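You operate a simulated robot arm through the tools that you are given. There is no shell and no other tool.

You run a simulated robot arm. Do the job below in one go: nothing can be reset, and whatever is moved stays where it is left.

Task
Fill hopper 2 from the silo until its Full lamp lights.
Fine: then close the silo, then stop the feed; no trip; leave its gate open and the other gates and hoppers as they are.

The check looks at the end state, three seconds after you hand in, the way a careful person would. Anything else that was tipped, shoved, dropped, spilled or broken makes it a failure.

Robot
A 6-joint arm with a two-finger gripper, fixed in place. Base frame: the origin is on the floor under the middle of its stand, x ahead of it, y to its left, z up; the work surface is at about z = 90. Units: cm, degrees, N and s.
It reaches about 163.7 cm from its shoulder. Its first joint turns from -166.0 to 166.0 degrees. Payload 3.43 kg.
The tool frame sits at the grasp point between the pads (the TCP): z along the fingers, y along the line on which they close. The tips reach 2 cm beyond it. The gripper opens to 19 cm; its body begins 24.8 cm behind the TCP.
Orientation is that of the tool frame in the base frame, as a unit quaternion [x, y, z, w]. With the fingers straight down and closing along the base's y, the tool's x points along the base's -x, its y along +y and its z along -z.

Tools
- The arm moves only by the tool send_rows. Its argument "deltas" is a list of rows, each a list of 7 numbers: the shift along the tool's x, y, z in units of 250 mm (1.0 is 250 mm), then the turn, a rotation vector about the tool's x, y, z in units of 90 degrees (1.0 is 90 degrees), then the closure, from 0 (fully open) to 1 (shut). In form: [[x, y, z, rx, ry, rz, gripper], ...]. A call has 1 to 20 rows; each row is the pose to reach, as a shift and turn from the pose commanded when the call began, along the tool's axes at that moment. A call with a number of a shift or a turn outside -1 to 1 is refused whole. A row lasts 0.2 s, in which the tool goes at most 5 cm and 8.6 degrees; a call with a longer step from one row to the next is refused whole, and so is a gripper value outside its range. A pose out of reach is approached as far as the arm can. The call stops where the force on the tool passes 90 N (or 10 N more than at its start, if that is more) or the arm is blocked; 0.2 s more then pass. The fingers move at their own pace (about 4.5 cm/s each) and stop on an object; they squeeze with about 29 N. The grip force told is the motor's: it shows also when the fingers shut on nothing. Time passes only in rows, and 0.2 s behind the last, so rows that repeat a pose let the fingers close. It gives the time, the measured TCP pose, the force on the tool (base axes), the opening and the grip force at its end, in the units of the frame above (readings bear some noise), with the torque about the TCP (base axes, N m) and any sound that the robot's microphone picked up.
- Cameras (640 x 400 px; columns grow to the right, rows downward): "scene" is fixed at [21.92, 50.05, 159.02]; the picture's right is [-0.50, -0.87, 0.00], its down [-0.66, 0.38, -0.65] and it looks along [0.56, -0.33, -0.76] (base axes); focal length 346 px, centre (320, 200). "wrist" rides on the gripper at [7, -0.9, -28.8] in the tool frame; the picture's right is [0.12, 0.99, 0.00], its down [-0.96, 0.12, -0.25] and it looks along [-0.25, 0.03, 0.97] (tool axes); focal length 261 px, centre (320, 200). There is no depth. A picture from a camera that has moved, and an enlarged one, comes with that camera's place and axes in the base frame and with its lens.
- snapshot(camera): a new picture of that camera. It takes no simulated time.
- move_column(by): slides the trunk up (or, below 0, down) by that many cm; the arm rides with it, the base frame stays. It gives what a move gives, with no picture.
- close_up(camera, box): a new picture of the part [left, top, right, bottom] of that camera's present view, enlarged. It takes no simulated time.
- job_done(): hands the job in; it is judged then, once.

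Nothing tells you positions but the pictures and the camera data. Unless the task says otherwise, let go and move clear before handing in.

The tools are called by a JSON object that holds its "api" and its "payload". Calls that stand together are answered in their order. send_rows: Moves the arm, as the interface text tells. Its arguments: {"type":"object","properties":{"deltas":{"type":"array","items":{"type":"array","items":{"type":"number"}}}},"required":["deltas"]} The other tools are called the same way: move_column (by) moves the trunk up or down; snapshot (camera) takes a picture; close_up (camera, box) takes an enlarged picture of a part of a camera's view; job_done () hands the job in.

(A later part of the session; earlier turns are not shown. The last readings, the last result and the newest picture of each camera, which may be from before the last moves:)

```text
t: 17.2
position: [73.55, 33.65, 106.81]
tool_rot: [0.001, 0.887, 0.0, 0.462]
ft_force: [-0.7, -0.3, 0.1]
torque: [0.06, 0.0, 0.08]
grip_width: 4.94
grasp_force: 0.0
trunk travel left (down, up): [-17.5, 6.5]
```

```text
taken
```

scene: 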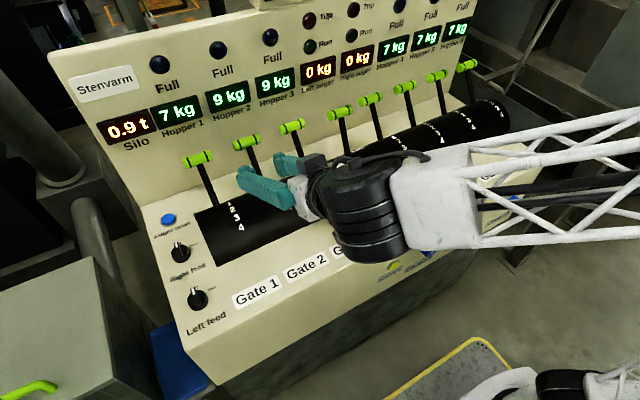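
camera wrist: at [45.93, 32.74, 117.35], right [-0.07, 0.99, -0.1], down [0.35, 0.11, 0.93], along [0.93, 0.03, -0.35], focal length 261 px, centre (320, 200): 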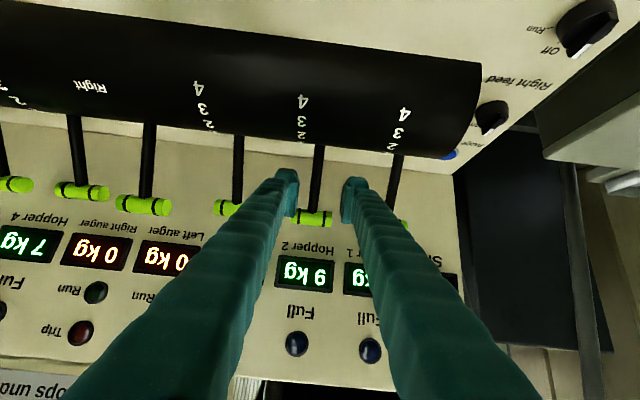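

The shaft of Gate 2 is centred between the fingers and its handle is above them. I'll advance 11.5 cm to straddle the shaft, then close.

{"api": "send_rows", "payload": {"deltas": [[0, -0.01, 0.12, 0, 0, 0, 0.74], [0, -0.01, 0.24, 0, 0, 0, 0.74], [0, -0.01, 0.36, 0, 0, 0, 0.74], [0, -0.01, 0.46, 0, 0, 0, 0.74]]}}

{"api": "snapshot", "payload": {"camera": "wrist"}}

{"api": "close_up", "payload": {"camera": "scene", "box": [160, 100, 360, 225]}}

```text
t: 18.2
position: [82.9, 33.32, 100.33]
tool_rot: [0.001, 0.887, 0.0, 0.461]
ft_force: [-0.2, 0.3, 0.7]
torque: [0.02, 0.05, 0.04]
grip_width: 4.94
grasp_force: 0.1
trunk travel left (down, up): [-17.5, 6.5]
```

```text
taken
camera wrist: at [55.26, 32.46, 110.89], right [-0.07, 0.99, -0.1], down [0.35, 0.11, 0.93], along [0.93, 0.03, -0.35], focal length 261 px, centre (320, 200)
```

wrist: 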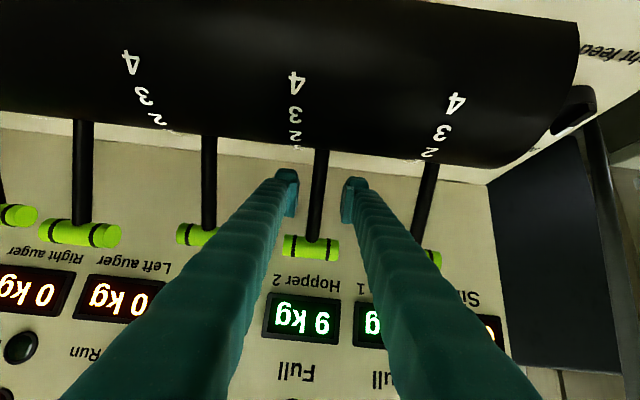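

```text
3.20 times, centred on (260, 162) of scene
camera zoom: at [21.92, 50.05, 159.02], right [-0.5, -0.87, 0.0], down [-0.66, 0.38, -0.65], along [0.56, -0.33, -0.76], focal length 1106 px, centre (512, 320)
```

zoom: 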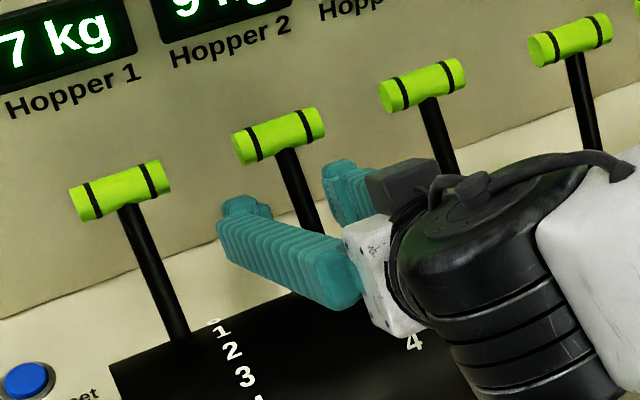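

The shaft is between the pads, and now I'll close on it with a small y correction.

{"api": "send_rows", "payload": {"deltas": [[0, -0.012, 0, 0, 0, 0, 0.8], [0, -0.012, 0, 0, 0, 0, 0.9], [0, -0.012, 0, 0, 0, 0, 1.0], [0, -0.012, 0, 0, 0, 0, 1.0], [0, -0.012, 0, 0, 0, 0, 1.0]]}}

{"api": "snapshot", "payload": {"camera": "wrist"}}

```text
t: 19.4
position: [82.89, 33.02, 100.18]
tool_rot: [0.001, 0.887, 0.0, 0.461]
ft_force: [-2.0, -8.5, -2.1]
torque: [-0.15, -0.09, 0.14]
grip_width: 1.11
grasp_force: 44.5
trunk travel left (down, up): [-17.5, 6.5]
```

```text
taken
camera wrist: at [55.33, 32.15, 110.8], right [-0.07, 0.99, -0.1], down [0.35, 0.11, 0.93], along [0.93, 0.03, -0.35], focal length 261 px, centre (320, 200)
```

wrist: 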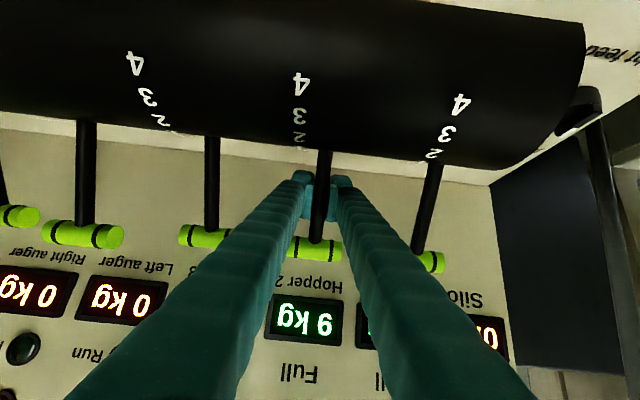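

The shaft is gripped firmly. I'll pull it toward the robot along the arc, first about 10° to feel the resistance.

{"api": "send_rows", "payload": {"deltas": [[0.003, -0.016, -0.048, 0, 0, 0, 1.0], [0.007, -0.016, -0.0965, 0, 0, 0, 1.0]]}}

{"api": "snapshot", "payload": {"camera": "wrist"}}

{"api": "close_up", "payload": {"camera": "scene", "box": [160, 100, 360, 225]}}

```text
t: 20.0
position: [80.82, 32.93, 101.36]
tool_rot: [0.0, 0.888, 0.0, 0.461]
ft_force: [6.2, 13.4, -8.6]
torque: [0.14, -1.01, -0.09]
grip_width: 1.13
grasp_force: 44.7
trunk travel left (down, up): [-17.5, 6.5]
```

```text
taken
camera wrist: at [53.19, 32.03, 112.09], right [-0.07, 0.99, -0.1], down [0.35, 0.12, 0.93], along [0.93, 0.03, -0.36], focal length 261 px, centre (320, 200)
```

wrist: 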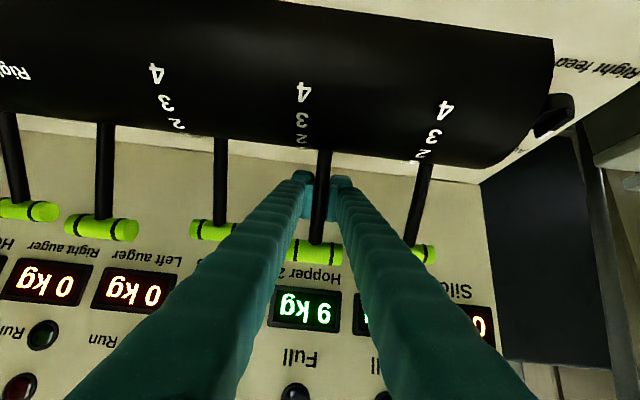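

```text
3.20 times, centred on (260, 162) of scene
camera zoom: at [21.92, 50.05, 159.02], right [-0.5, -0.87, 0.0], down [-0.66, 0.38, -0.65], along [0.56, -0.33, -0.76], focal length 1106 px, centre (512, 320)
```

zoom: 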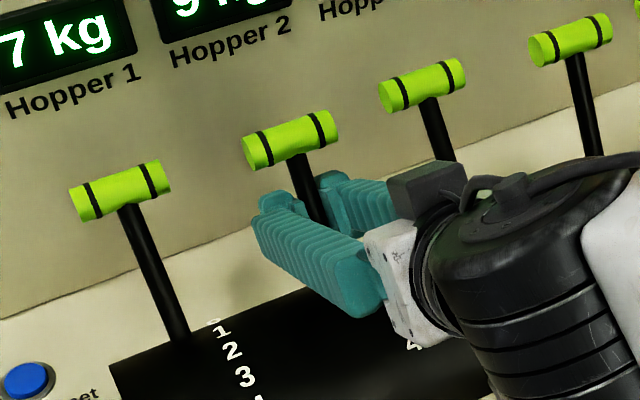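

It moves smoothly with low force. Continuing the pull toward vertical.

{"api": "send_rows", "payload": {"deltas": [[0.011, 0.007, -0.045, 0, 0, 0, 1.0], [0.022, 0.007, -0.0895, 0, 0, 0, 1.0], [0.04, 0.007, -0.132, 0, 0, 0, 1.0], [0.06, 0.007, -0.1745, 0, 0, 0, 1.0]]}}

{"api": "snapshot", "payload": {"camera": "wrist"}}

{"api": "close_up", "payload": {"camera": "scene", "box": [160, 100, 360, 225]}}

```text
t: 21.0
position: [76.45, 33.05, 102.76]
tool_rot: [0.001, 0.887, -0.001, 0.461]
ft_force: [6.4, 11.9, -7.9]
torque: [0.19, -0.98, -0.08]
grip_width: 1.17
grasp_force: 44.7
trunk travel left (down, up): [-17.5, 6.5]
```

```text
taken
camera wrist: at [48.73, 32.12, 113.43], right [-0.07, 0.99, -0.1], down [0.35, 0.12, 0.93], along [0.93, 0.03, -0.36], focal length 261 px, centre (320, 200)
```

wrist: 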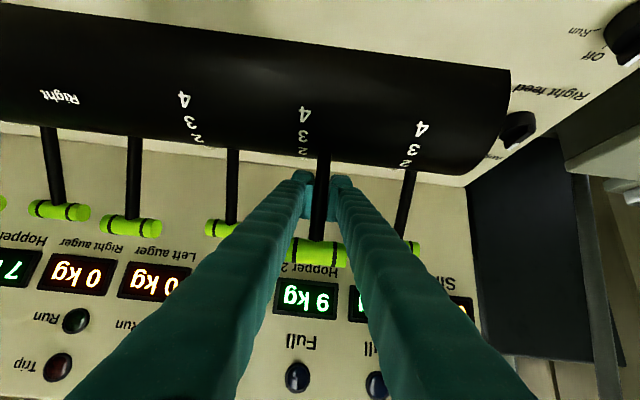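

```text
3.20 times, centred on (260, 162) of scene
camera zoom: at [21.92, 50.05, 159.02], right [-0.5, -0.87, 0.0], down [-0.66, 0.38, -0.65], along [0.56, -0.33, -0.76], focal length 1106 px, centre (512, 320)
```

zoom: 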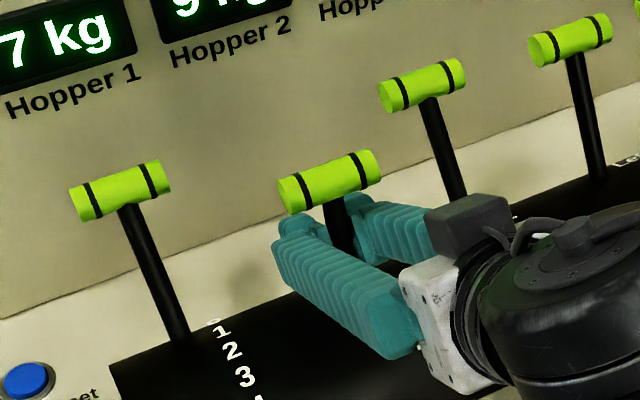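

Gate 2 is at about +5° and clear of its neighbours. I'll release the shaft, back straight out, and then grip the handle by its ends at a 30° tilt for the rest of the pull.

{"api": "send_rows", "payload": {"deltas": [[0, -0.004, 0, 0, 0, 0, 0.74], [0, -0.004, 0, 0, 0, 0, 0.74], [0, -0.004, 0, 0, 0, 0, 0.74], [0, -0.004, -0.12, 0, 0, 0, 0.74], [0, -0.004, -0.28, 0, 0, 0, 0.74], [0, -0.004, -0.44, 0, 0, 0, 0.74], [0, -0.004, -0.6, 0, 0, 0, 0.74]]}}

{"api": "snapshot", "payload": {"camera": "wrist"}}

{"api": "close_up", "payload": {"camera": "scene", "box": [160, 100, 360, 225]}}

```text
t: 22.6
position: [64.09, 32.72, 111.22]
tool_rot: [0.0, 0.887, -0.001, 0.461]
ft_force: [0.4, 0.3, 0.2]
torque: [-0.04, 0.01, -0.09]
grip_width: 4.91
grasp_force: 0.1
trunk travel left (down, up): [-17.5, 6.5]
```

```text
taken
camera wrist: at [36.46, 31.92, 121.92], right [-0.07, 0.99, -0.1], down [0.35, 0.12, 0.93], along [0.93, 0.03, -0.36], focal length 261 px, centre (320, 200)
```

wrist: 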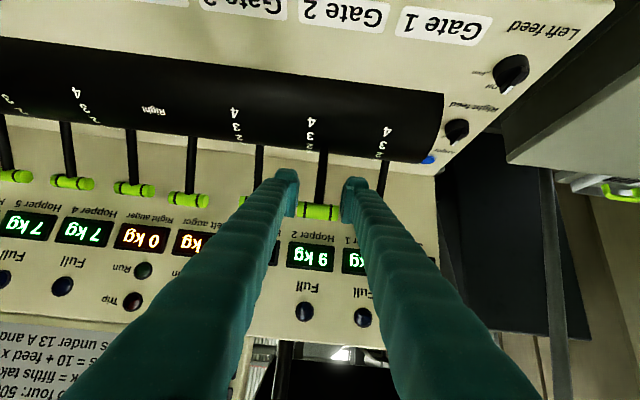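

```text
3.20 times, centred on (260, 162) of scene
camera zoom: at [21.92, 50.05, 159.02], right [-0.5, -0.87, 0.0], down [-0.66, 0.38, -0.65], along [0.56, -0.33, -0.76], focal length 1106 px, centre (512, 320)
```

zoom: 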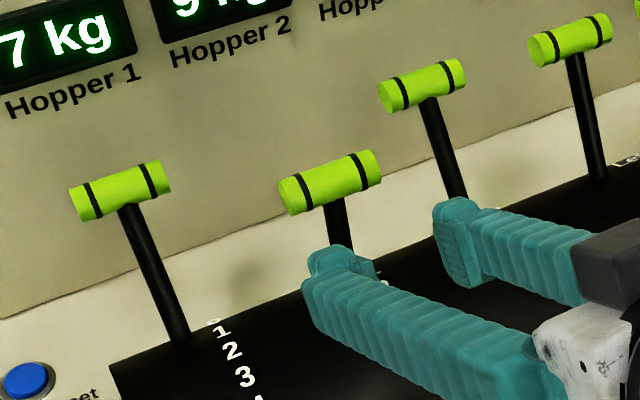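

{"api": "send_rows", "payload": {"deltas": [[-0.1, 0.006, 0.01, 0, 0.06, 0, 0.45], [-0.2, 0.012, 0.03, 0, 0.13, 0, 0.45], [-0.28, 0.018, 0.045, 0, 0.2, 0, 0.45], [-0.349, 0.024, 0.058, 0, 0.278, 0, 0.45]]}}

{"api": "snapshot", "payload": {"camera": "wrist"}}

{"api": "close_up", "payload": {"camera": "scene", "box": [160, 100, 360, 225]}}

```text
t: 23.6
position: [70.38, 33.46, 117.77]
tool_rot: [0.0, 0.966, 0.0, 0.258]
ft_force: [-1.3, -0.6, 0.7]
torque: [0.06, -0.1, 0.04]
grip_width: 10.46
grasp_force: 0.2
trunk travel left (down, up): [-17.5, 6.5]
```

```text
taken
camera wrist: at [49.81, 32.48, 139.21], right [-0.1, 0.99, -0.06], down [0.71, 0.11, 0.69], along [0.7, 0.03, -0.72], focal length 261 px, centre (320, 200)
```

wrist: 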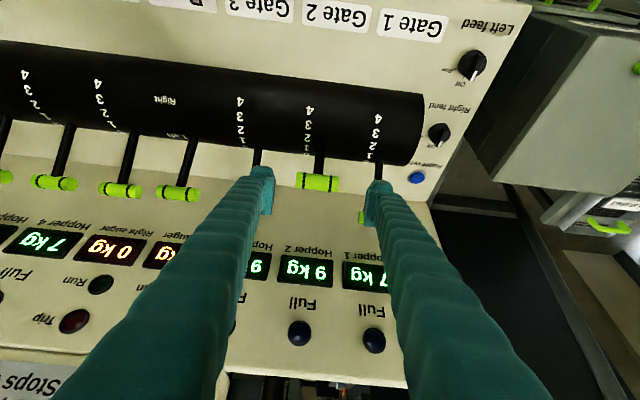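

```text
3.20 times, centred on (260, 162) of scene
camera zoom: at [21.92, 50.05, 159.02], right [-0.5, -0.87, 0.0], down [-0.66, 0.38, -0.65], along [0.56, -0.33, -0.76], focal length 1106 px, centre (512, 320)
```

zoom: 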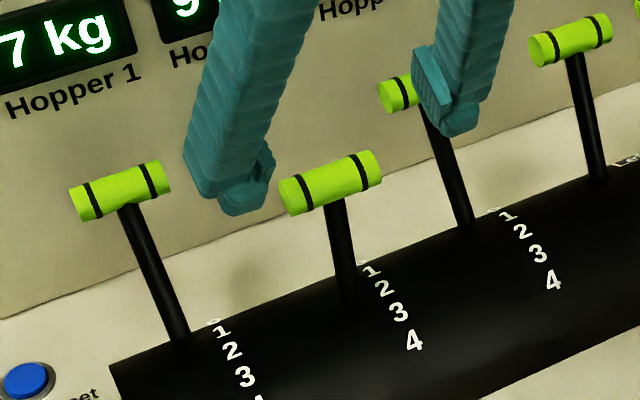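

The Gate 2 handle is at about (75.2, 33.1, 109.2) on the tool axis. Advancing and gripping its ends.

{"api": "send_rows", "payload": {"deltas": [[0, -0.014, 0.13, 0, 0, 0, 0.45], [0, -0.014, 0.26, 0, 0, 0, 0.45], [0, -0.014, 0.395, 0, 0, 0, 0.45], [0, -0.014, 0.395, 0, 0, 0, 0.55], [0, -0.014, 0.395, 0, 0, 0, 0.65], [0, -0.014, 0.395, 0, 0, 0, 0.7], [0, -0.014, 0.395, 0, 0, 0, 0.7]]}}

{"api": "snapshot", "payload": {"camera": "wrist"}}

{"api": "close_up", "payload": {"camera": "scene", "box": [160, 100, 360, 225]}}

```text
t: 25.2
position: [75.2, 33.07, 109.21]
tool_rot: [0.0, 0.966, 0.0, 0.26]
ft_force: [-0.5, -1.0, 3.9]
torque: [-0.01, 0.04, 0.01]
grip_width: 8.68
grasp_force: 44.9
trunk travel left (down, up): [-17.5, 6.5]
```

```text
taken
camera wrist: at [54.68, 32.1, 130.4], right [-0.1, 0.99, -0.06], down [0.71, 0.11, 0.7], along [0.7, 0.03, -0.72], focal length 261 px, centre (320, 200)
```

wrist: 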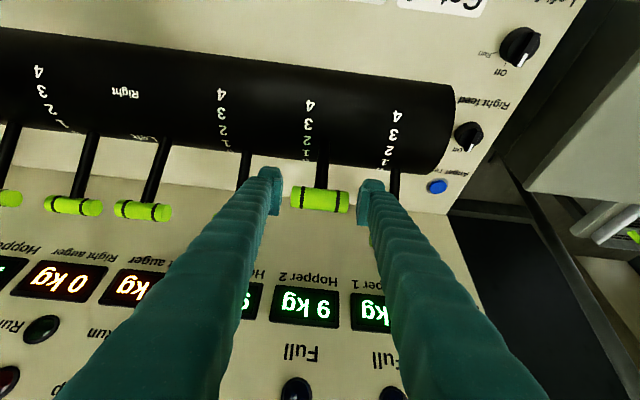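

```text
3.20 times, centred on (260, 162) of scene
camera zoom: at [21.92, 50.05, 159.02], right [-0.5, -0.87, 0.0], down [-0.66, 0.38, -0.65], along [0.56, -0.33, -0.76], focal length 1106 px, centre (512, 320)
```

zoom: 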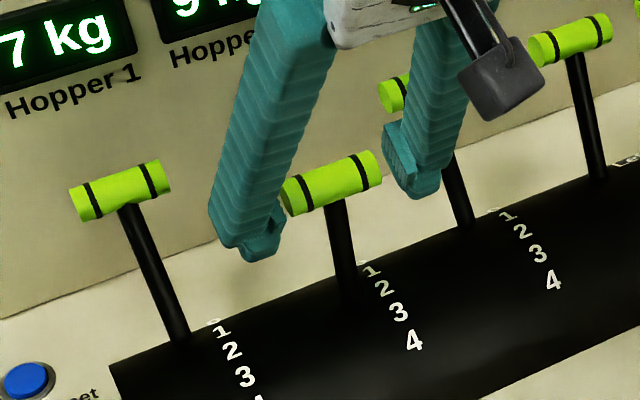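

The handle is held at 8.7 cm. Pulling it forward along the arc toward mark 4.

{"api": "send_rows", "payload": {"deltas": [[0.068, 0, -0.035, 0, 0, 0, 0.7], [0.13, 0, -0.061, 0, 0, 0, 0.7], [0.196, 0, -0.081, 0, 0, 0, 0.7], [0.262, 0, -0.097, 0, 0, 0, 0.7]]}}

{"api": "close_up", "payload": {"camera": "scene", "box": [160, 100, 360, 225]}}

```text
t: 26.2
position: [68.33, 33.11, 107.86]
tool_rot: [0.0, 0.966, 0.0, 0.258]
ft_force: [7.7, -3.9, -4.8]
torque: [-0.05, -0.8, 0.46]
grip_width: 8.68
grasp_force: 44.8
trunk travel left (down, up): [-17.5, 6.5]
```

```text
3.20 times, centred on (260, 162) of scene
camera zoom: at [21.92, 50.05, 159.02], right [-0.5, -0.87, 0.0], down [-0.66, 0.38, -0.65], along [0.56, -0.33, -0.76], focal length 1106 px, centre (512, 320)
```

zoom: 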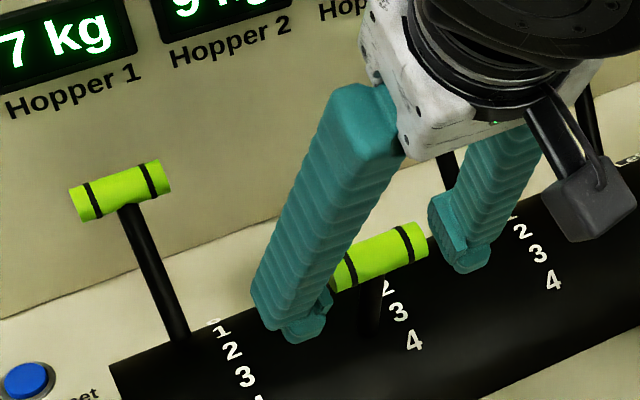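

{"api": "send_rows", "payload": {"deltas": [[0.067, 0, -0.008, 0, 0, 0, 0.7], [0.135, 0, -0.012, 0, 0, 0, 0.7], [0.19, 0, -0.008, 0, 0, 0, 0.7], [0.236, 0, -0.004, 0, 0, 0, 0.7]]}}

{"api": "close_up", "payload": {"camera": "scene", "box": [160, 100, 360, 225]}}

{"api": "snapshot", "payload": {"camera": "wrist"}}

```text
t: 27.2
position: [63.28, 32.96, 105.18]
tool_rot: [0.001, 0.966, -0.001, 0.259]
ft_force: [9.8, -8.0, 6.4]
torque: [-0.24, 0.07, 0.46]
grip_width: 8.66
grasp_force: 45.2
trunk travel left (down, up): [-17.5, 6.5]
```

```text
3.20 times, centred on (260, 162) of scene
camera zoom: at [21.92, 50.05, 159.02], right [-0.5, -0.87, 0.0], down [-0.66, 0.38, -0.65], along [0.56, -0.33, -0.76], focal length 1106 px, centre (512, 320)
```

zoom: 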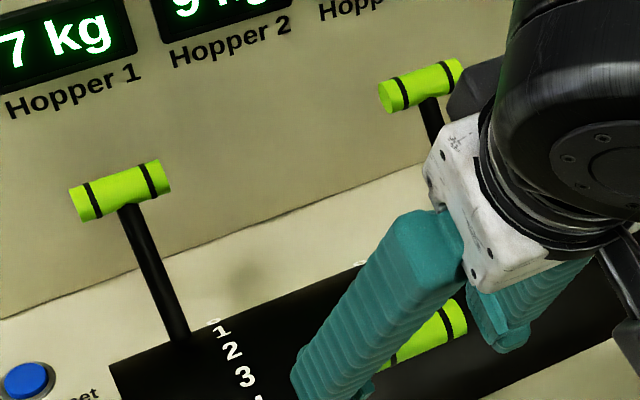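

```text
taken
camera wrist: at [42.72, 32.1, 126.46], right [-0.1, 0.99, -0.06], down [0.71, 0.12, 0.7], along [0.7, 0.03, -0.72], focal length 261 px, centre (320, 200)
```

wrist: 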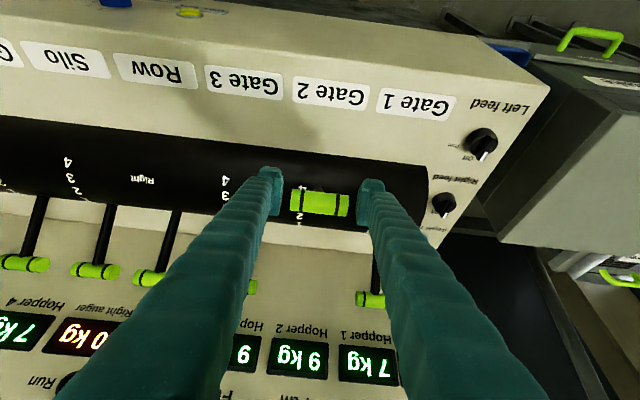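

{"api": "close_up", "payload": {"camera": "wrist", "box": [200, 130, 440, 280]}}

{"api": "close_up", "payload": {"camera": "scene", "box": [220, 160, 380, 260]}}

```text
2.67 times, centred on (320, 205) of wrist
camera zoom: at [42.72, 32.1, 126.46], right [-0.1, 0.99, -0.06], down [0.71, 0.12, 0.7], along [0.7, 0.03, -0.72], focal length 695 px, centre (320, 187)
```

zoom: 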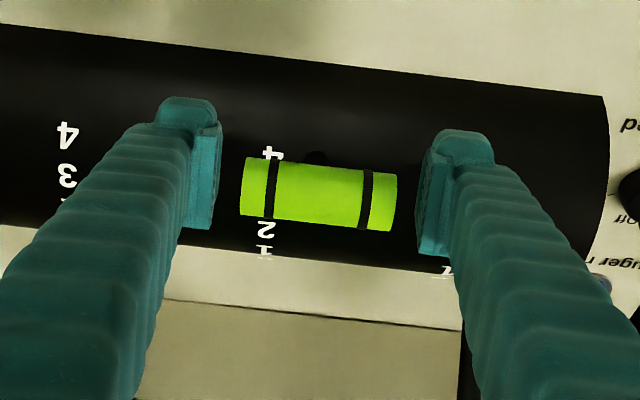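

```text
4.00 times, centred on (300, 210) of scene
camera zoom: at [21.92, 50.05, 159.02], right [-0.5, -0.87, 0.0], down [-0.66, 0.38, -0.65], along [0.56, -0.33, -0.76], focal length 1382 px, centre (400, 160)
```

zoom: 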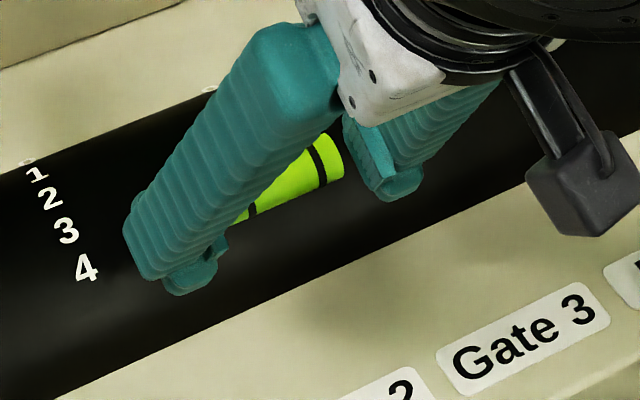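

The Gate 2 shaft is close to the 4 mark. I'll release, retreat and check the settled position.

{"api": "send_rows", "payload": {"deltas": [[0, 0, 0, 0, 0, 0, 0.45], [0, 0, 0, 0, 0, 0, 0.45], [0, 0, 0, 0, 0, 0, 0.45], [0, 0, -0.15, 0, 0, 0, 0.45], [0, 0, -0.33, 0, 0, 0, 0.45], [0, 0, -0.51, 0, 0, 0, 0.45], [0, 0, -0.69, 0, 0, 0, 0.45]]}}

{"api": "snapshot", "payload": {"camera": "wrist"}}

{"api": "close_up", "payload": {"camera": "scene", "box": [160, 100, 400, 250]}}

```text
t: 28.8
position: [54.56, 33.29, 120.08]
tool_rot: [0.001, 0.966, 0.0, 0.258]
ft_force: [1.1, -0.2, -0.4]
torque: [-0.09, 0.08, -0.06]
grip_width: 10.47
grasp_force: 0.0
trunk travel left (down, up): [-17.5, 6.5]
```

```text
taken
camera wrist: at [34.07, 32.32, 141.4], right [-0.1, 0.99, -0.06], down [0.71, 0.11, 0.69], along [0.7, 0.03, -0.72], focal length 261 px, centre (320, 200)
```

wrist: 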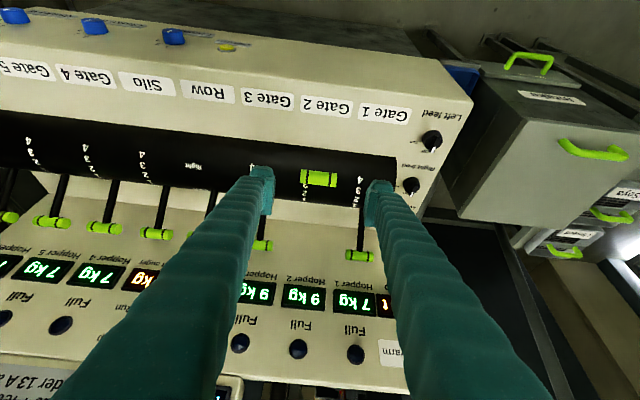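

```text
2.67 times, centred on (280, 175) of scene
camera zoom: at [21.92, 50.05, 159.02], right [-0.5, -0.87, 0.0], down [-0.66, 0.38, -0.65], along [0.56, -0.33, -0.76], focal length 922 px, centre (427, 267)
```

zoom: 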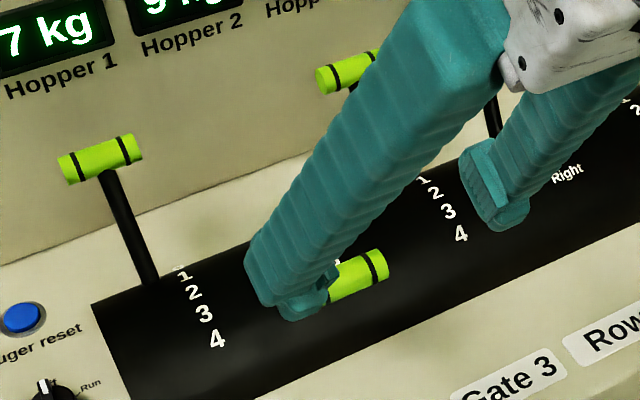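

Gate 2 is at or near mark 4, and I'll verify once the arm is out of the way. Next I'll go above the Left feed knob at about (61.8, 56.3, 91) with the fingers vertical.

{"api": "send_rows", "payload": {"deltas": [[-0.015, 0.153, 0.0, 0, 0.055, 0, 0.6], [-0.03, 0.306, 0.05, 0, 0.11, 0, 0.6], [-0.045, 0.46, 0.12, 0, 0.166, 0, 0.6], [-0.06, 0.613, 0.2, 0, 0.222, 0, 0.6], [-0.075, 0.766, 0.28, 0, 0.277, 0, 0.6], [-0.09, 0.92, 0.36, 0, 0.333, 0, 0.6], [-0.09, 0.92, 0.42, 0, 0.333, 0, 0.6]]}}

{"api": "snapshot", "payload": {"camera": "wrist"}}

{"api": "snapshot", "payload": {"camera": "scene"}}

```text
t: 30.4
position: [61.91, 56.19, 111.85]
tool_rot: [0.0, 1.0, -0.001, 0.0]
ft_force: [-0.7, 0.3, -0.6]
torque: [-0.12, 0.04, 0.01]
grip_width: 7.59
grasp_force: 0.0
trunk travel left (down, up): [-17.5, 6.5]
```

```text
taken
camera wrist: at [54.84, 55.37, 140.7], right [-0.12, 0.99, 0.0], down [0.96, 0.11, 0.25], along [0.24, 0.03, -0.97], focal length 261 px, centre (320, 200)
```

wrist: 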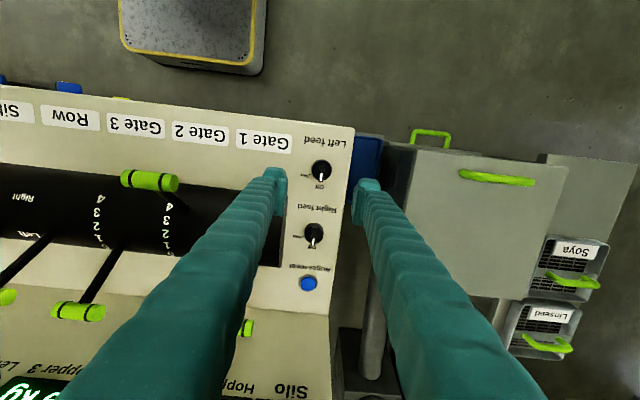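

```text
taken
```

scene: 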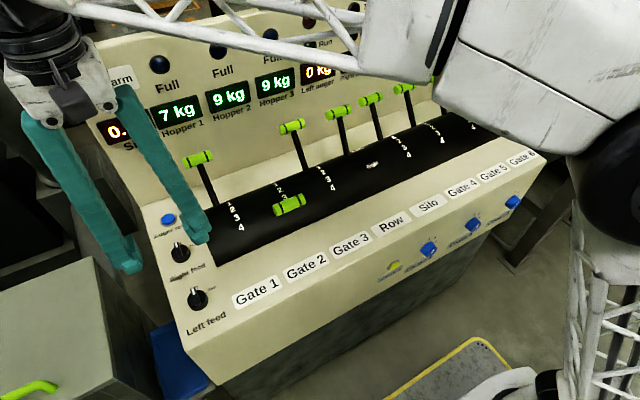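

{"api": "close_up", "payload": {"camera": "scene", "box": [200, 150, 360, 250]}}

{"api": "close_up", "payload": {"camera": "wrist", "box": [260, 120, 380, 200]}}

{"api": "close_up", "payload": {"camera": "wrist", "box": [60, 150, 220, 270]}}

```text
4.00 times, centred on (280, 200) of scene
camera zoom: at [21.92, 50.05, 159.02], right [-0.5, -0.87, 0.0], down [-0.66, 0.38, -0.65], along [0.56, -0.33, -0.76], focal length 1382 px, centre (480, 200)
```

zoom: 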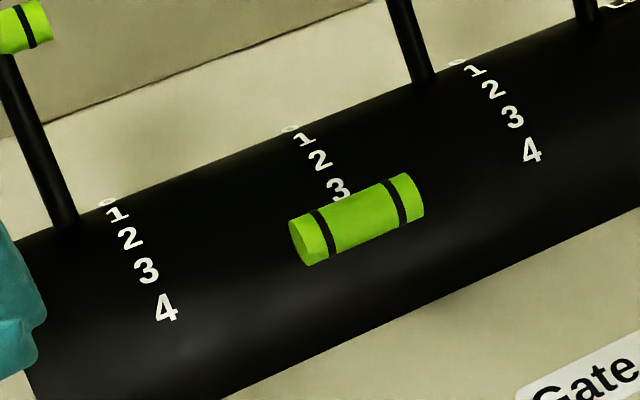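

```text
5.00 times, centred on (320, 160) of wrist
camera zoom: at [54.84, 55.37, 140.7], right [-0.12, 0.99, 0.0], down [0.96, 0.11, 0.25], along [0.24, 0.03, -0.97], focal length 1303 px, centre (320, 400)
```

zoom: 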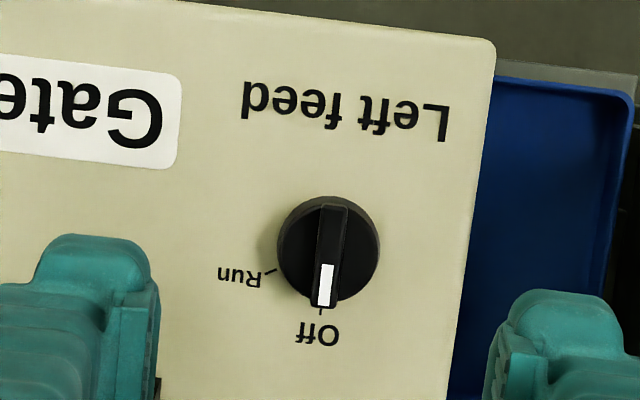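

```text
3.33 times, centred on (140, 210) of wrist
camera zoom: at [54.84, 55.37, 140.7], right [-0.12, 0.99, 0.0], down [0.96, 0.11, 0.25], along [0.24, 0.03, -0.97], focal length 869 px, centre (920, 167)
```

zoom: 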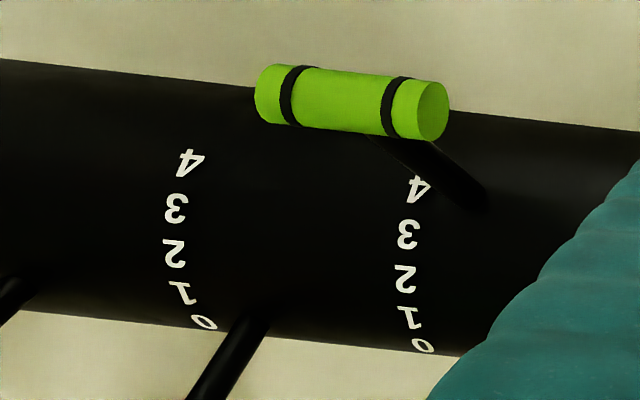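

Gate 2 reads essentially at mark 4. The Left feed knob is centred at about (61.6, 56.45), with Off pointing +x and Run about 60° clockwise. Lowering over the knob.

{"api": "send_rows", "payload": {"deltas": [[0.012, 0.01, 0.18, 0, 0, 0, 0.6], [0.012, 0.01, 0.36, 0, 0, 0, 0.6], [0.012, 0.01, 0.52, 0, 0, 0, 0.6], [0.012, 0.01, 0.66, 0, 0, 0, 0.6]]}}

{"api": "snapshot", "payload": {"camera": "wrist"}}

{"api": "close_up", "payload": {"camera": "scene", "box": [130, 220, 290, 350]}}

```text
t: 31.4
position: [61.5, 56.62, 95.57]
tool_rot: [-0.001, 1.0, 0.0, 0.0]
ft_force: [0.3, -0.2, 0.4]
torque: [0.01, -0.03, -0.03]
grip_width: 7.59
grasp_force: 0.0
trunk travel left (down, up): [-17.5, 6.5]
```

```text
taken
camera wrist: at [54.37, 55.63, 124.31], right [-0.12, 0.99, 0.0], down [0.96, 0.11, 0.25], along [0.25, 0.03, -0.97], focal length 261 px, centre (320, 200)
```

wrist: 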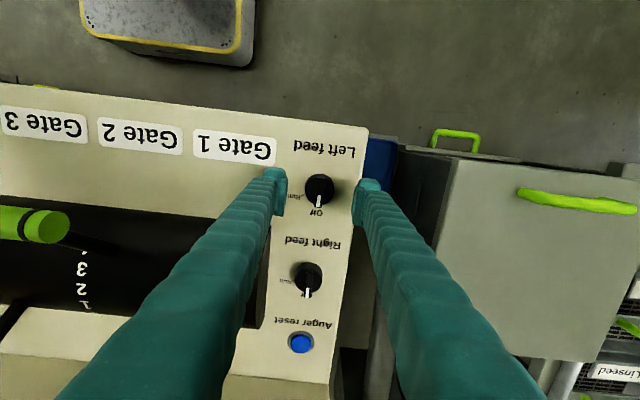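

```text
3.08 times, centred on (210, 285) of scene
camera zoom: at [21.92, 50.05, 159.02], right [-0.5, -0.87, 0.0], down [-0.66, 0.38, -0.65], along [0.56, -0.33, -0.76], focal length 1064 px, centre (658, -62)
```

zoom: 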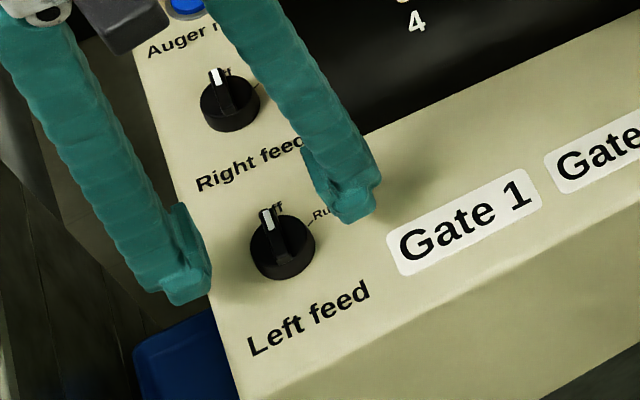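

The knob is on the tool axis. I'll descend the last 3 cm and close on it.

{"api": "send_rows", "payload": {"deltas": [[0, -0.003, 0.06, 0, 0, 0, 0.6], [0, -0.003, 0.12, 0, 0, 0, 0.6], [0, -0.003, 0.12, 0, 0, 0, 0.75], [0, -0.003, 0.12, 0, 0, 0, 0.9], [0, -0.003, 0.12, 0, 0, 0, 1.0], [0, -0.003, 0.12, 0, 0, 0, 1.0], [0, -0.003, 0.12, 0, 0, 0, 1.0]]}}

{"api": "snapshot", "payload": {"camera": "wrist"}}

{"api": "close_up", "payload": {"camera": "scene", "box": [130, 220, 290, 350]}}

```text
t: 33.0
position: [61.5, 56.45, 92.48]
tool_rot: [-0.001, 1.0, 0.0, 0.0]
ft_force: [2.6, 6.5, -0.4]
torque: [0.06, -0.04, -0.02]
grip_width: 3.62
grasp_force: 44.5
trunk travel left (down, up): [-17.5, 6.5]
```

```text
taken
camera wrist: at [54.45, 55.59, 121.21], right [-0.12, 0.99, 0.0], down [0.96, 0.11, 0.25], along [0.25, 0.03, -0.97], focal length 261 px, centre (320, 200)
```

wrist: 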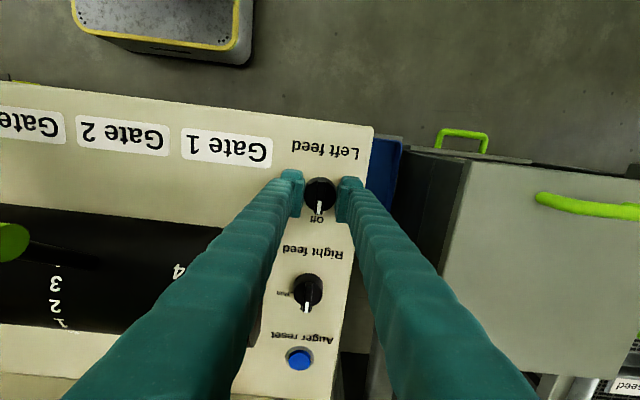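

```text
3.08 times, centred on (210, 285) of scene
camera zoom: at [21.92, 50.05, 159.02], right [-0.5, -0.87, 0.0], down [-0.66, 0.38, -0.65], along [0.56, -0.33, -0.76], focal length 1064 px, centre (658, -62)
```

zoom: 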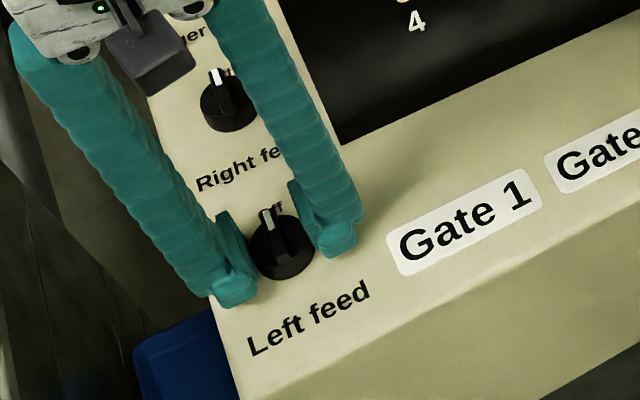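

The knob body is gripped at 3.6 cm. Rotating clockwise 30° first to confirm that it follows.

{"api": "send_rows", "payload": {"deltas": [[0, 0, 0, 0, 0, 0.083, 1.0], [0, 0, 0, 0, 0, 0.167, 1.0], [0, 0, 0, 0, 0, 0.25, 1.0], [0, 0, 0, 0, 0, 0.333, 1.0]]}}

{"api": "close_up", "payload": {"camera": "scene", "box": [130, 220, 290, 350]}}

{"api": "snapshot", "payload": {"camera": "wrist"}}

```text
t: 34.0
position: [61.43, 56.49, 92.48]
tool_rot: [0.259, 0.966, 0.001, 0.001]
ft_force: [6.4, 21.6, 3.8]
torque: [0.24, -0.07, 0.03]
grip_width: 3.63
grasp_force: 45.2
trunk travel left (down, up): [-17.5, 6.5]
```

```text
3.08 times, centred on (210, 285) of scene
camera zoom: at [21.92, 50.05, 159.02], right [-0.5, -0.87, 0.0], down [-0.66, 0.38, -0.65], along [0.56, -0.33, -0.76], focal length 1064 px, centre (658, -62)
```

zoom: 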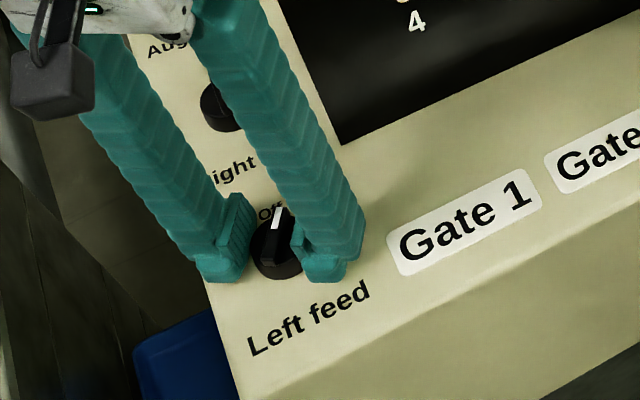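

```text
taken
camera wrist: at [54.95, 59.18, 121.21], right [0.39, 0.92, 0.0], down [0.89, -0.38, 0.25], along [0.23, -0.1, -0.97], focal length 261 px, centre (320, 200)
```

wrist: 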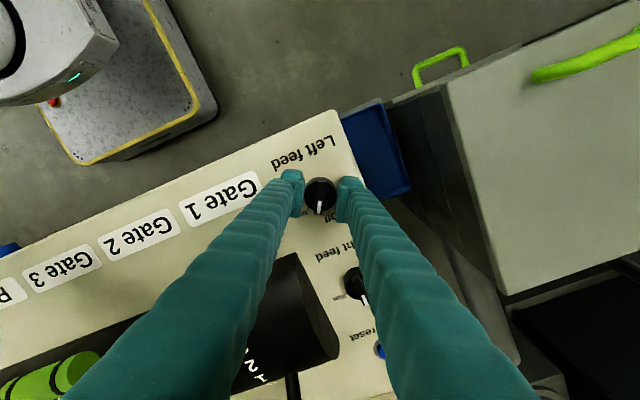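

{"api": "send_rows", "payload": {"deltas": [[0.003, 0.005, 0, 0, 0, 0.083, 1.0], [0.003, 0.005, 0, 0, 0, 0.167, 1.0], [0.003, 0.005, 0, 0, 0, 0.25, 1.0], [0.003, 0.005, 0, 0, 0, 0.333, 1.0]]}}

{"api": "close_up", "payload": {"camera": "scene", "box": [130, 220, 290, 350]}}

{"api": "snapshot", "payload": {"camera": "scene"}}

{"api": "close_up", "payload": {"camera": "wrist", "box": [260, 140, 380, 240]}}

```text
t: 35.0
position: [61.58, 56.45, 92.47]
tool_rot: [0.501, 0.866, -0.001, -0.001]
ft_force: [6.2, 16.1, -2.8]
torque: [0.18, -0.05, 0.02]
grip_width: 3.62
grasp_force: 44.7
trunk travel left (down, up): [-17.5, 6.5]
```

```text
3.08 times, centred on (210, 285) of scene
camera zoom: at [21.92, 50.05, 159.02], right [-0.5, -0.87, 0.0], down [-0.66, 0.38, -0.65], along [0.56, -0.33, -0.76], focal length 1064 px, centre (658, -62)
```

zoom: 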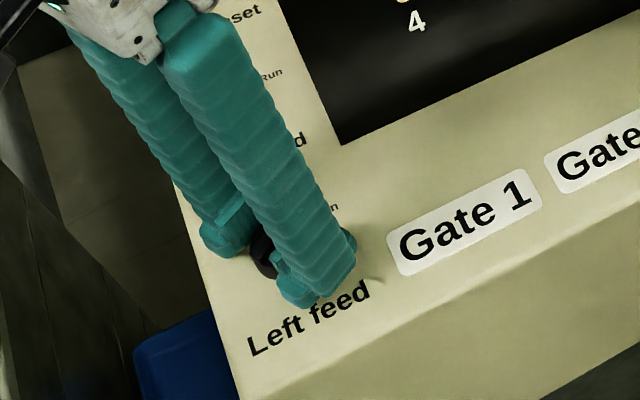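

```text
taken
```

scene: 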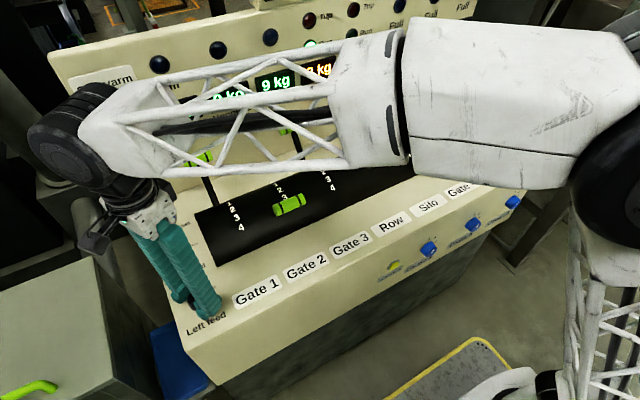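

```text
4.00 times, centred on (320, 190) of wrist
camera zoom: at [57.25, 62.11, 121.21], right [0.8, 0.6, 0.0], down [0.58, -0.78, 0.25], along [0.15, -0.2, -0.97], focal length 1043 px, centre (320, 240)
```

zoom: 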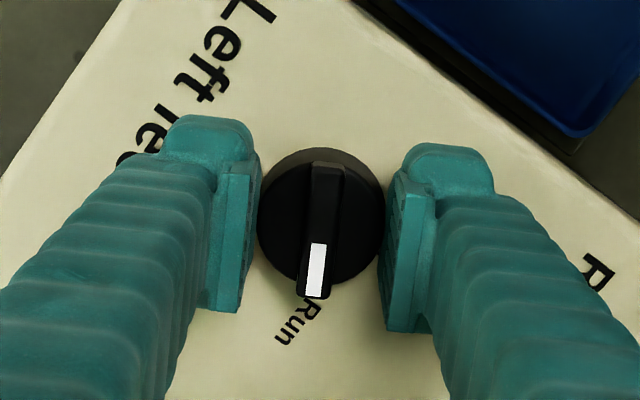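

The pointer is at Run and the left Run lamp looks lit. I'll open the fingers, lift straight up and confirm.

{"api": "send_rows", "payload": {"deltas": [[0, 0, 0, 0, 0, 0, 0.6], [0, 0, 0, 0, 0, 0, 0.6], [0, 0, 0, 0, 0, 0, 0.6], [0, 0, -0.16, 0, 0, 0, 0.6], [0, 0, -0.35, 0, 0, 0, 0.6], [0, 0, -0.54, 0, 0, 0, 0.6], [0, 0, -0.73, 0, 0, 0, 0.6], [0, 0, -0.92, 0, 0, 0, 0.6]]}}

{"api": "snapshot", "payload": {"camera": "wrist"}}

{"api": "close_up", "payload": {"camera": "scene", "box": [180, 0, 420, 150]}}

```text
t: 36.8
position: [61.59, 56.69, 115.51]
tool_rot: [0.5, 0.866, 0.0, 0.0]
ft_force: [0.7, 0.0, 0.5]
torque: [-0.02, 0.04, -0.01]
grip_width: 7.59
grasp_force: 0.0
trunk travel left (down, up): [-17.5, 6.5]
```

```text
taken
camera wrist: at [57.41, 62.29, 144.15], right [0.8, 0.6, 0.0], down [0.58, -0.78, 0.25], along [0.15, -0.2, -0.97], focal length 261 px, centre (320, 200)
```

wrist: 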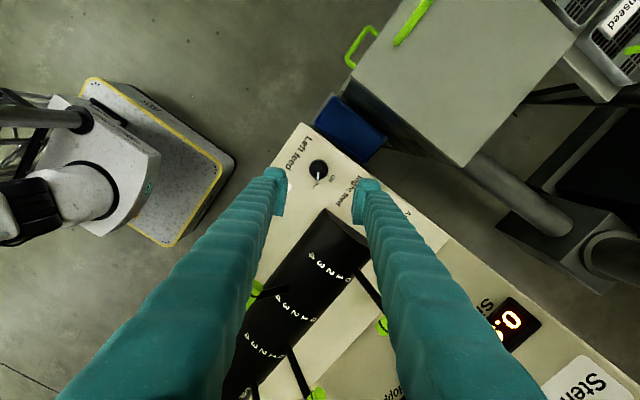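

```text
2.67 times, centred on (300, 75) of scene
camera zoom: at [21.92, 50.05, 159.02], right [-0.5, -0.87, 0.0], down [-0.66, 0.38, -0.65], along [0.56, -0.33, -0.76], focal length 922 px, centre (373, 533)
```

zoom: 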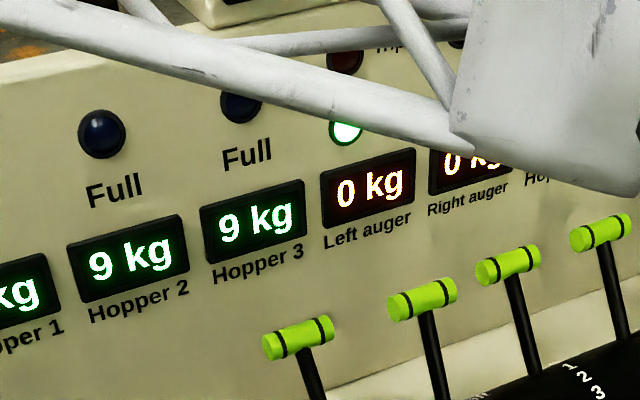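

The left Run lamp is lit, the auger reads 0 kg, and hopper 2 reads 9 kg. Now I'll unwind the wrist and go to the Silo lever at y≈-3.1.

{"api": "send_rows", "payload": {"deltas": [[-0.103, -0.071, -0.03, 0, 0, -0.083, 0.74], [-0.206, -0.142, -0.06, 0, 0, -0.167, 0.74], [-0.31, -0.213, -0.09, 0, 0, -0.25, 0.74], [-0.413, -0.284, -0.12, 0, 0, -0.333, 0.74], [-0.516, -0.356, -0.12, 0, 0, -0.417, 0.74], [-0.62, -0.427, -0.12, 0, 0, -0.5, 0.74], [-0.723, -0.498, -0.12, 0, 0, -0.583, 0.74], [-0.826, -0.569, -0.12, 0, 0, -0.667, 0.74]]}}

```text
t: 38.6
position: [59.49, 31.38, 118.39]
tool_rot: [-0.002, 1.0, 0.0, -0.001]
ft_force: [0.8, 0.5, -0.8]
torque: [-0.14, 0.03, 0.0]
grip_width: 4.95
grasp_force: 0.0
trunk travel left (down, up): [-17.5, 6.5]
```

{"api": "send_rows", "payload": {"deltas": [[-0.04, -0.125, 0, 0, -0.076, 0, 0.74], [-0.08, -0.25, 0, 0, -0.153, 0, 0.74], [-0.12, -0.375, 0, 0, -0.229, 0, 0.74], [-0.16, -0.5, 0, 0, -0.306, 0, 0.74], [-0.2, -0.625, 0, 0, -0.382, 0, 0.74], [-0.24, -0.75, 0, 0, -0.458, 0, 0.74], [-0.28, -0.875, 0, 0, -0.535, 0, 0.74], [-0.32, -1.0, 0, 0, -0.611, 0, 0.74]]}}

{"api": "snapshot", "payload": {"camera": "wrist"}}

{"api": "snapshot", "payload": {"camera": "scene"}}

```text
t: 40.4
position: [67.45, 6.35, 118.49]
tool_rot: [-0.001, 0.887, 0.0, 0.462]
ft_force: [1.5, -0.1, -0.4]
torque: [0.0, 0.04, -0.03]
grip_width: 4.94
grasp_force: 0.0
trunk travel left (down, up): [-17.5, 6.5]
```

```text
taken
camera wrist: at [39.82, 5.26, 129.21], right [-0.07, 0.99, -0.1], down [0.35, 0.12, 0.93], along [0.93, 0.03, -0.35], focal length 261 px, centre (320, 200)
```

wrist: 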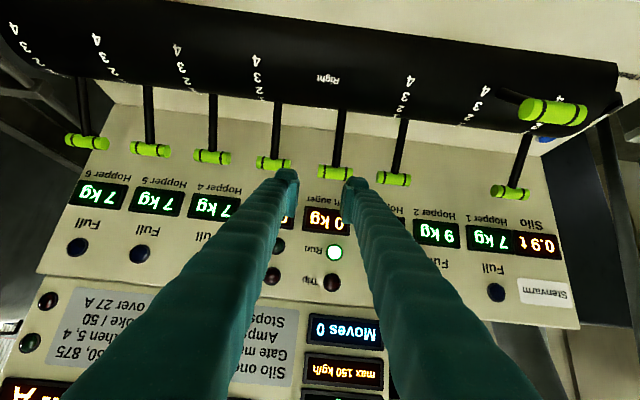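

```text
taken
```

scene: 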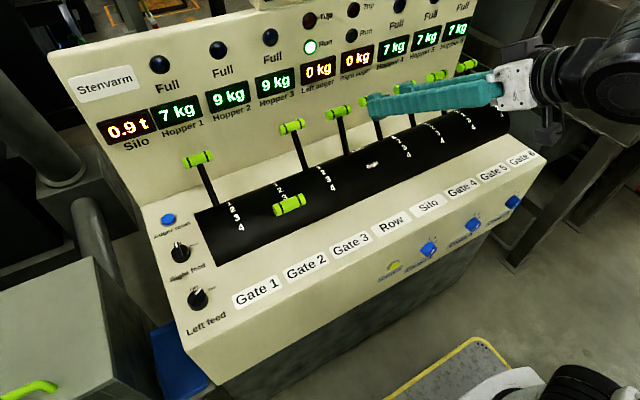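

The Silo lever is confirmed at y≈-3.2. Moving to its pre-grasp below handle level.

{"api": "send_rows", "payload": {"deltas": [[0.06, -0.12, 0.08, 0, 0, 0, 0.74], [0.12, -0.24, 0.19, 0, 0, 0, 0.74], [0.18, -0.34, 0.32, 0, 0, 0, 0.74], [0.24, -0.382, 0.465, 0, 0, 0, 0.74]]}}

{"api": "snapshot", "payload": {"camera": "wrist"}}

{"api": "snapshot", "payload": {"camera": "scene"}}

```text
t: 41.4
position: [73.7, -3.3, 107.07]
tool_rot: [0.0, 0.887, 0.0, 0.463]
ft_force: [-0.9, 0.2, 0.6]
torque: [-0.01, -0.03, -0.04]
grip_width: 4.93
grasp_force: 0.1
trunk travel left (down, up): [-17.5, 6.5]
```

```text
taken
camera wrist: at [45.88, -4.16, 117.69], right [-0.07, 0.99, -0.1], down [0.35, 0.12, 0.93], along [0.94, 0.03, -0.35], focal length 261 px, centre (320, 200)
```

wrist: 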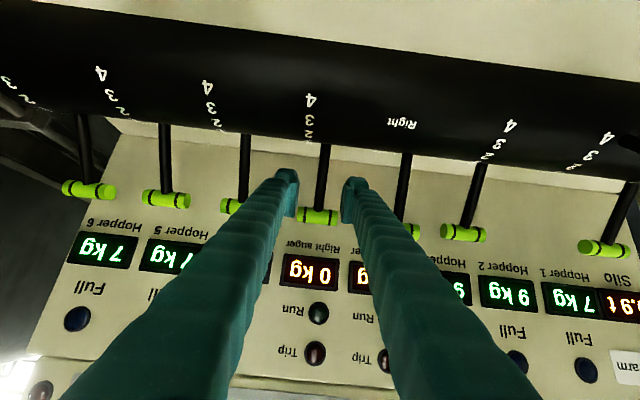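

```text
taken
```

scene: 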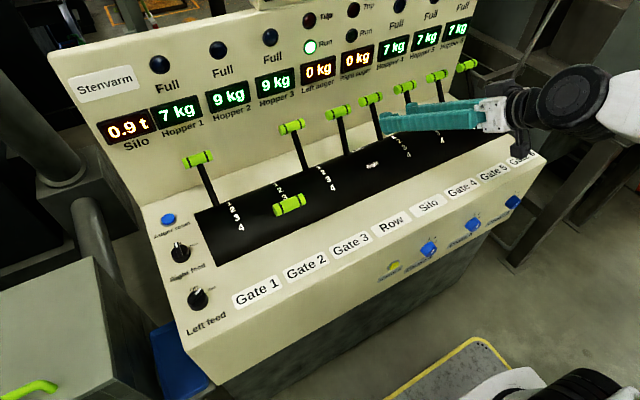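

The silo shaft is centred. Advancing and gripping it.

{"api": "send_rows", "payload": {"deltas": [[0, 0.003, 0.12, 0, 0, 0, 0.74], [0, 0.003, 0.24, 0, 0, 0, 0.74], [0, 0.003, 0.36, 0, 0, 0, 0.74], [0, 0.003, 0.464, 0, 0, 0, 0.74], [0, 0.003, 0.464, 0, 0, 0, 0.85], [0, 0.003, 0.464, 0, 0, 0, 1.0], [0, 0.003, 0.464, 0, 0, 0, 1.0], [0, 0.003, 0.464, 0, 0, 0, 1.0]]}}

{"api": "snapshot", "payload": {"camera": "wrist"}}

{"api": "snapshot", "payload": {"camera": "scene"}}

```text
t: 43.2
position: [83.14, -2.97, 100.23]
tool_rot: [0.0, 0.887, 0.0, 0.462]
ft_force: [-1.4, 3.0, -2.2]
torque: [0.03, -0.1, 0.03]
grip_width: 1.12
grasp_force: 44.2
trunk travel left (down, up): [-17.5, 6.5]
```

```text
taken
camera wrist: at [55.45, -3.95, 110.88], right [-0.07, 0.99, -0.1], down [0.35, 0.12, 0.93], along [0.93, 0.03, -0.35], focal length 261 px, centre (320, 200)
```

wrist: 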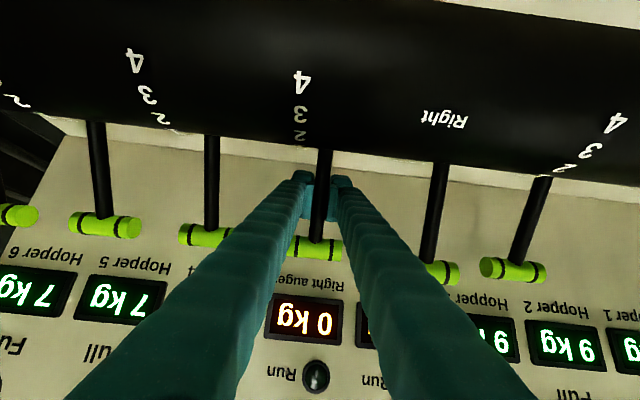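

```text
taken
```

scene: 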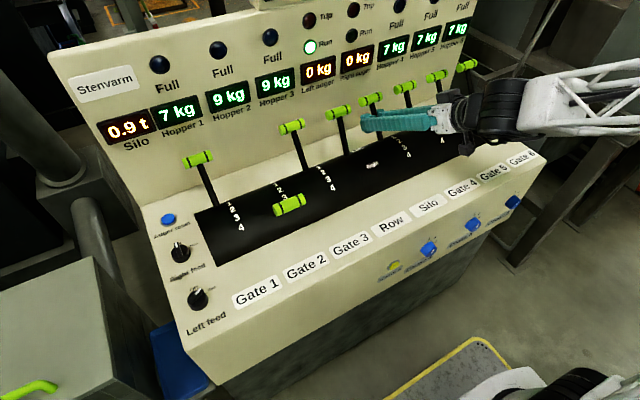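

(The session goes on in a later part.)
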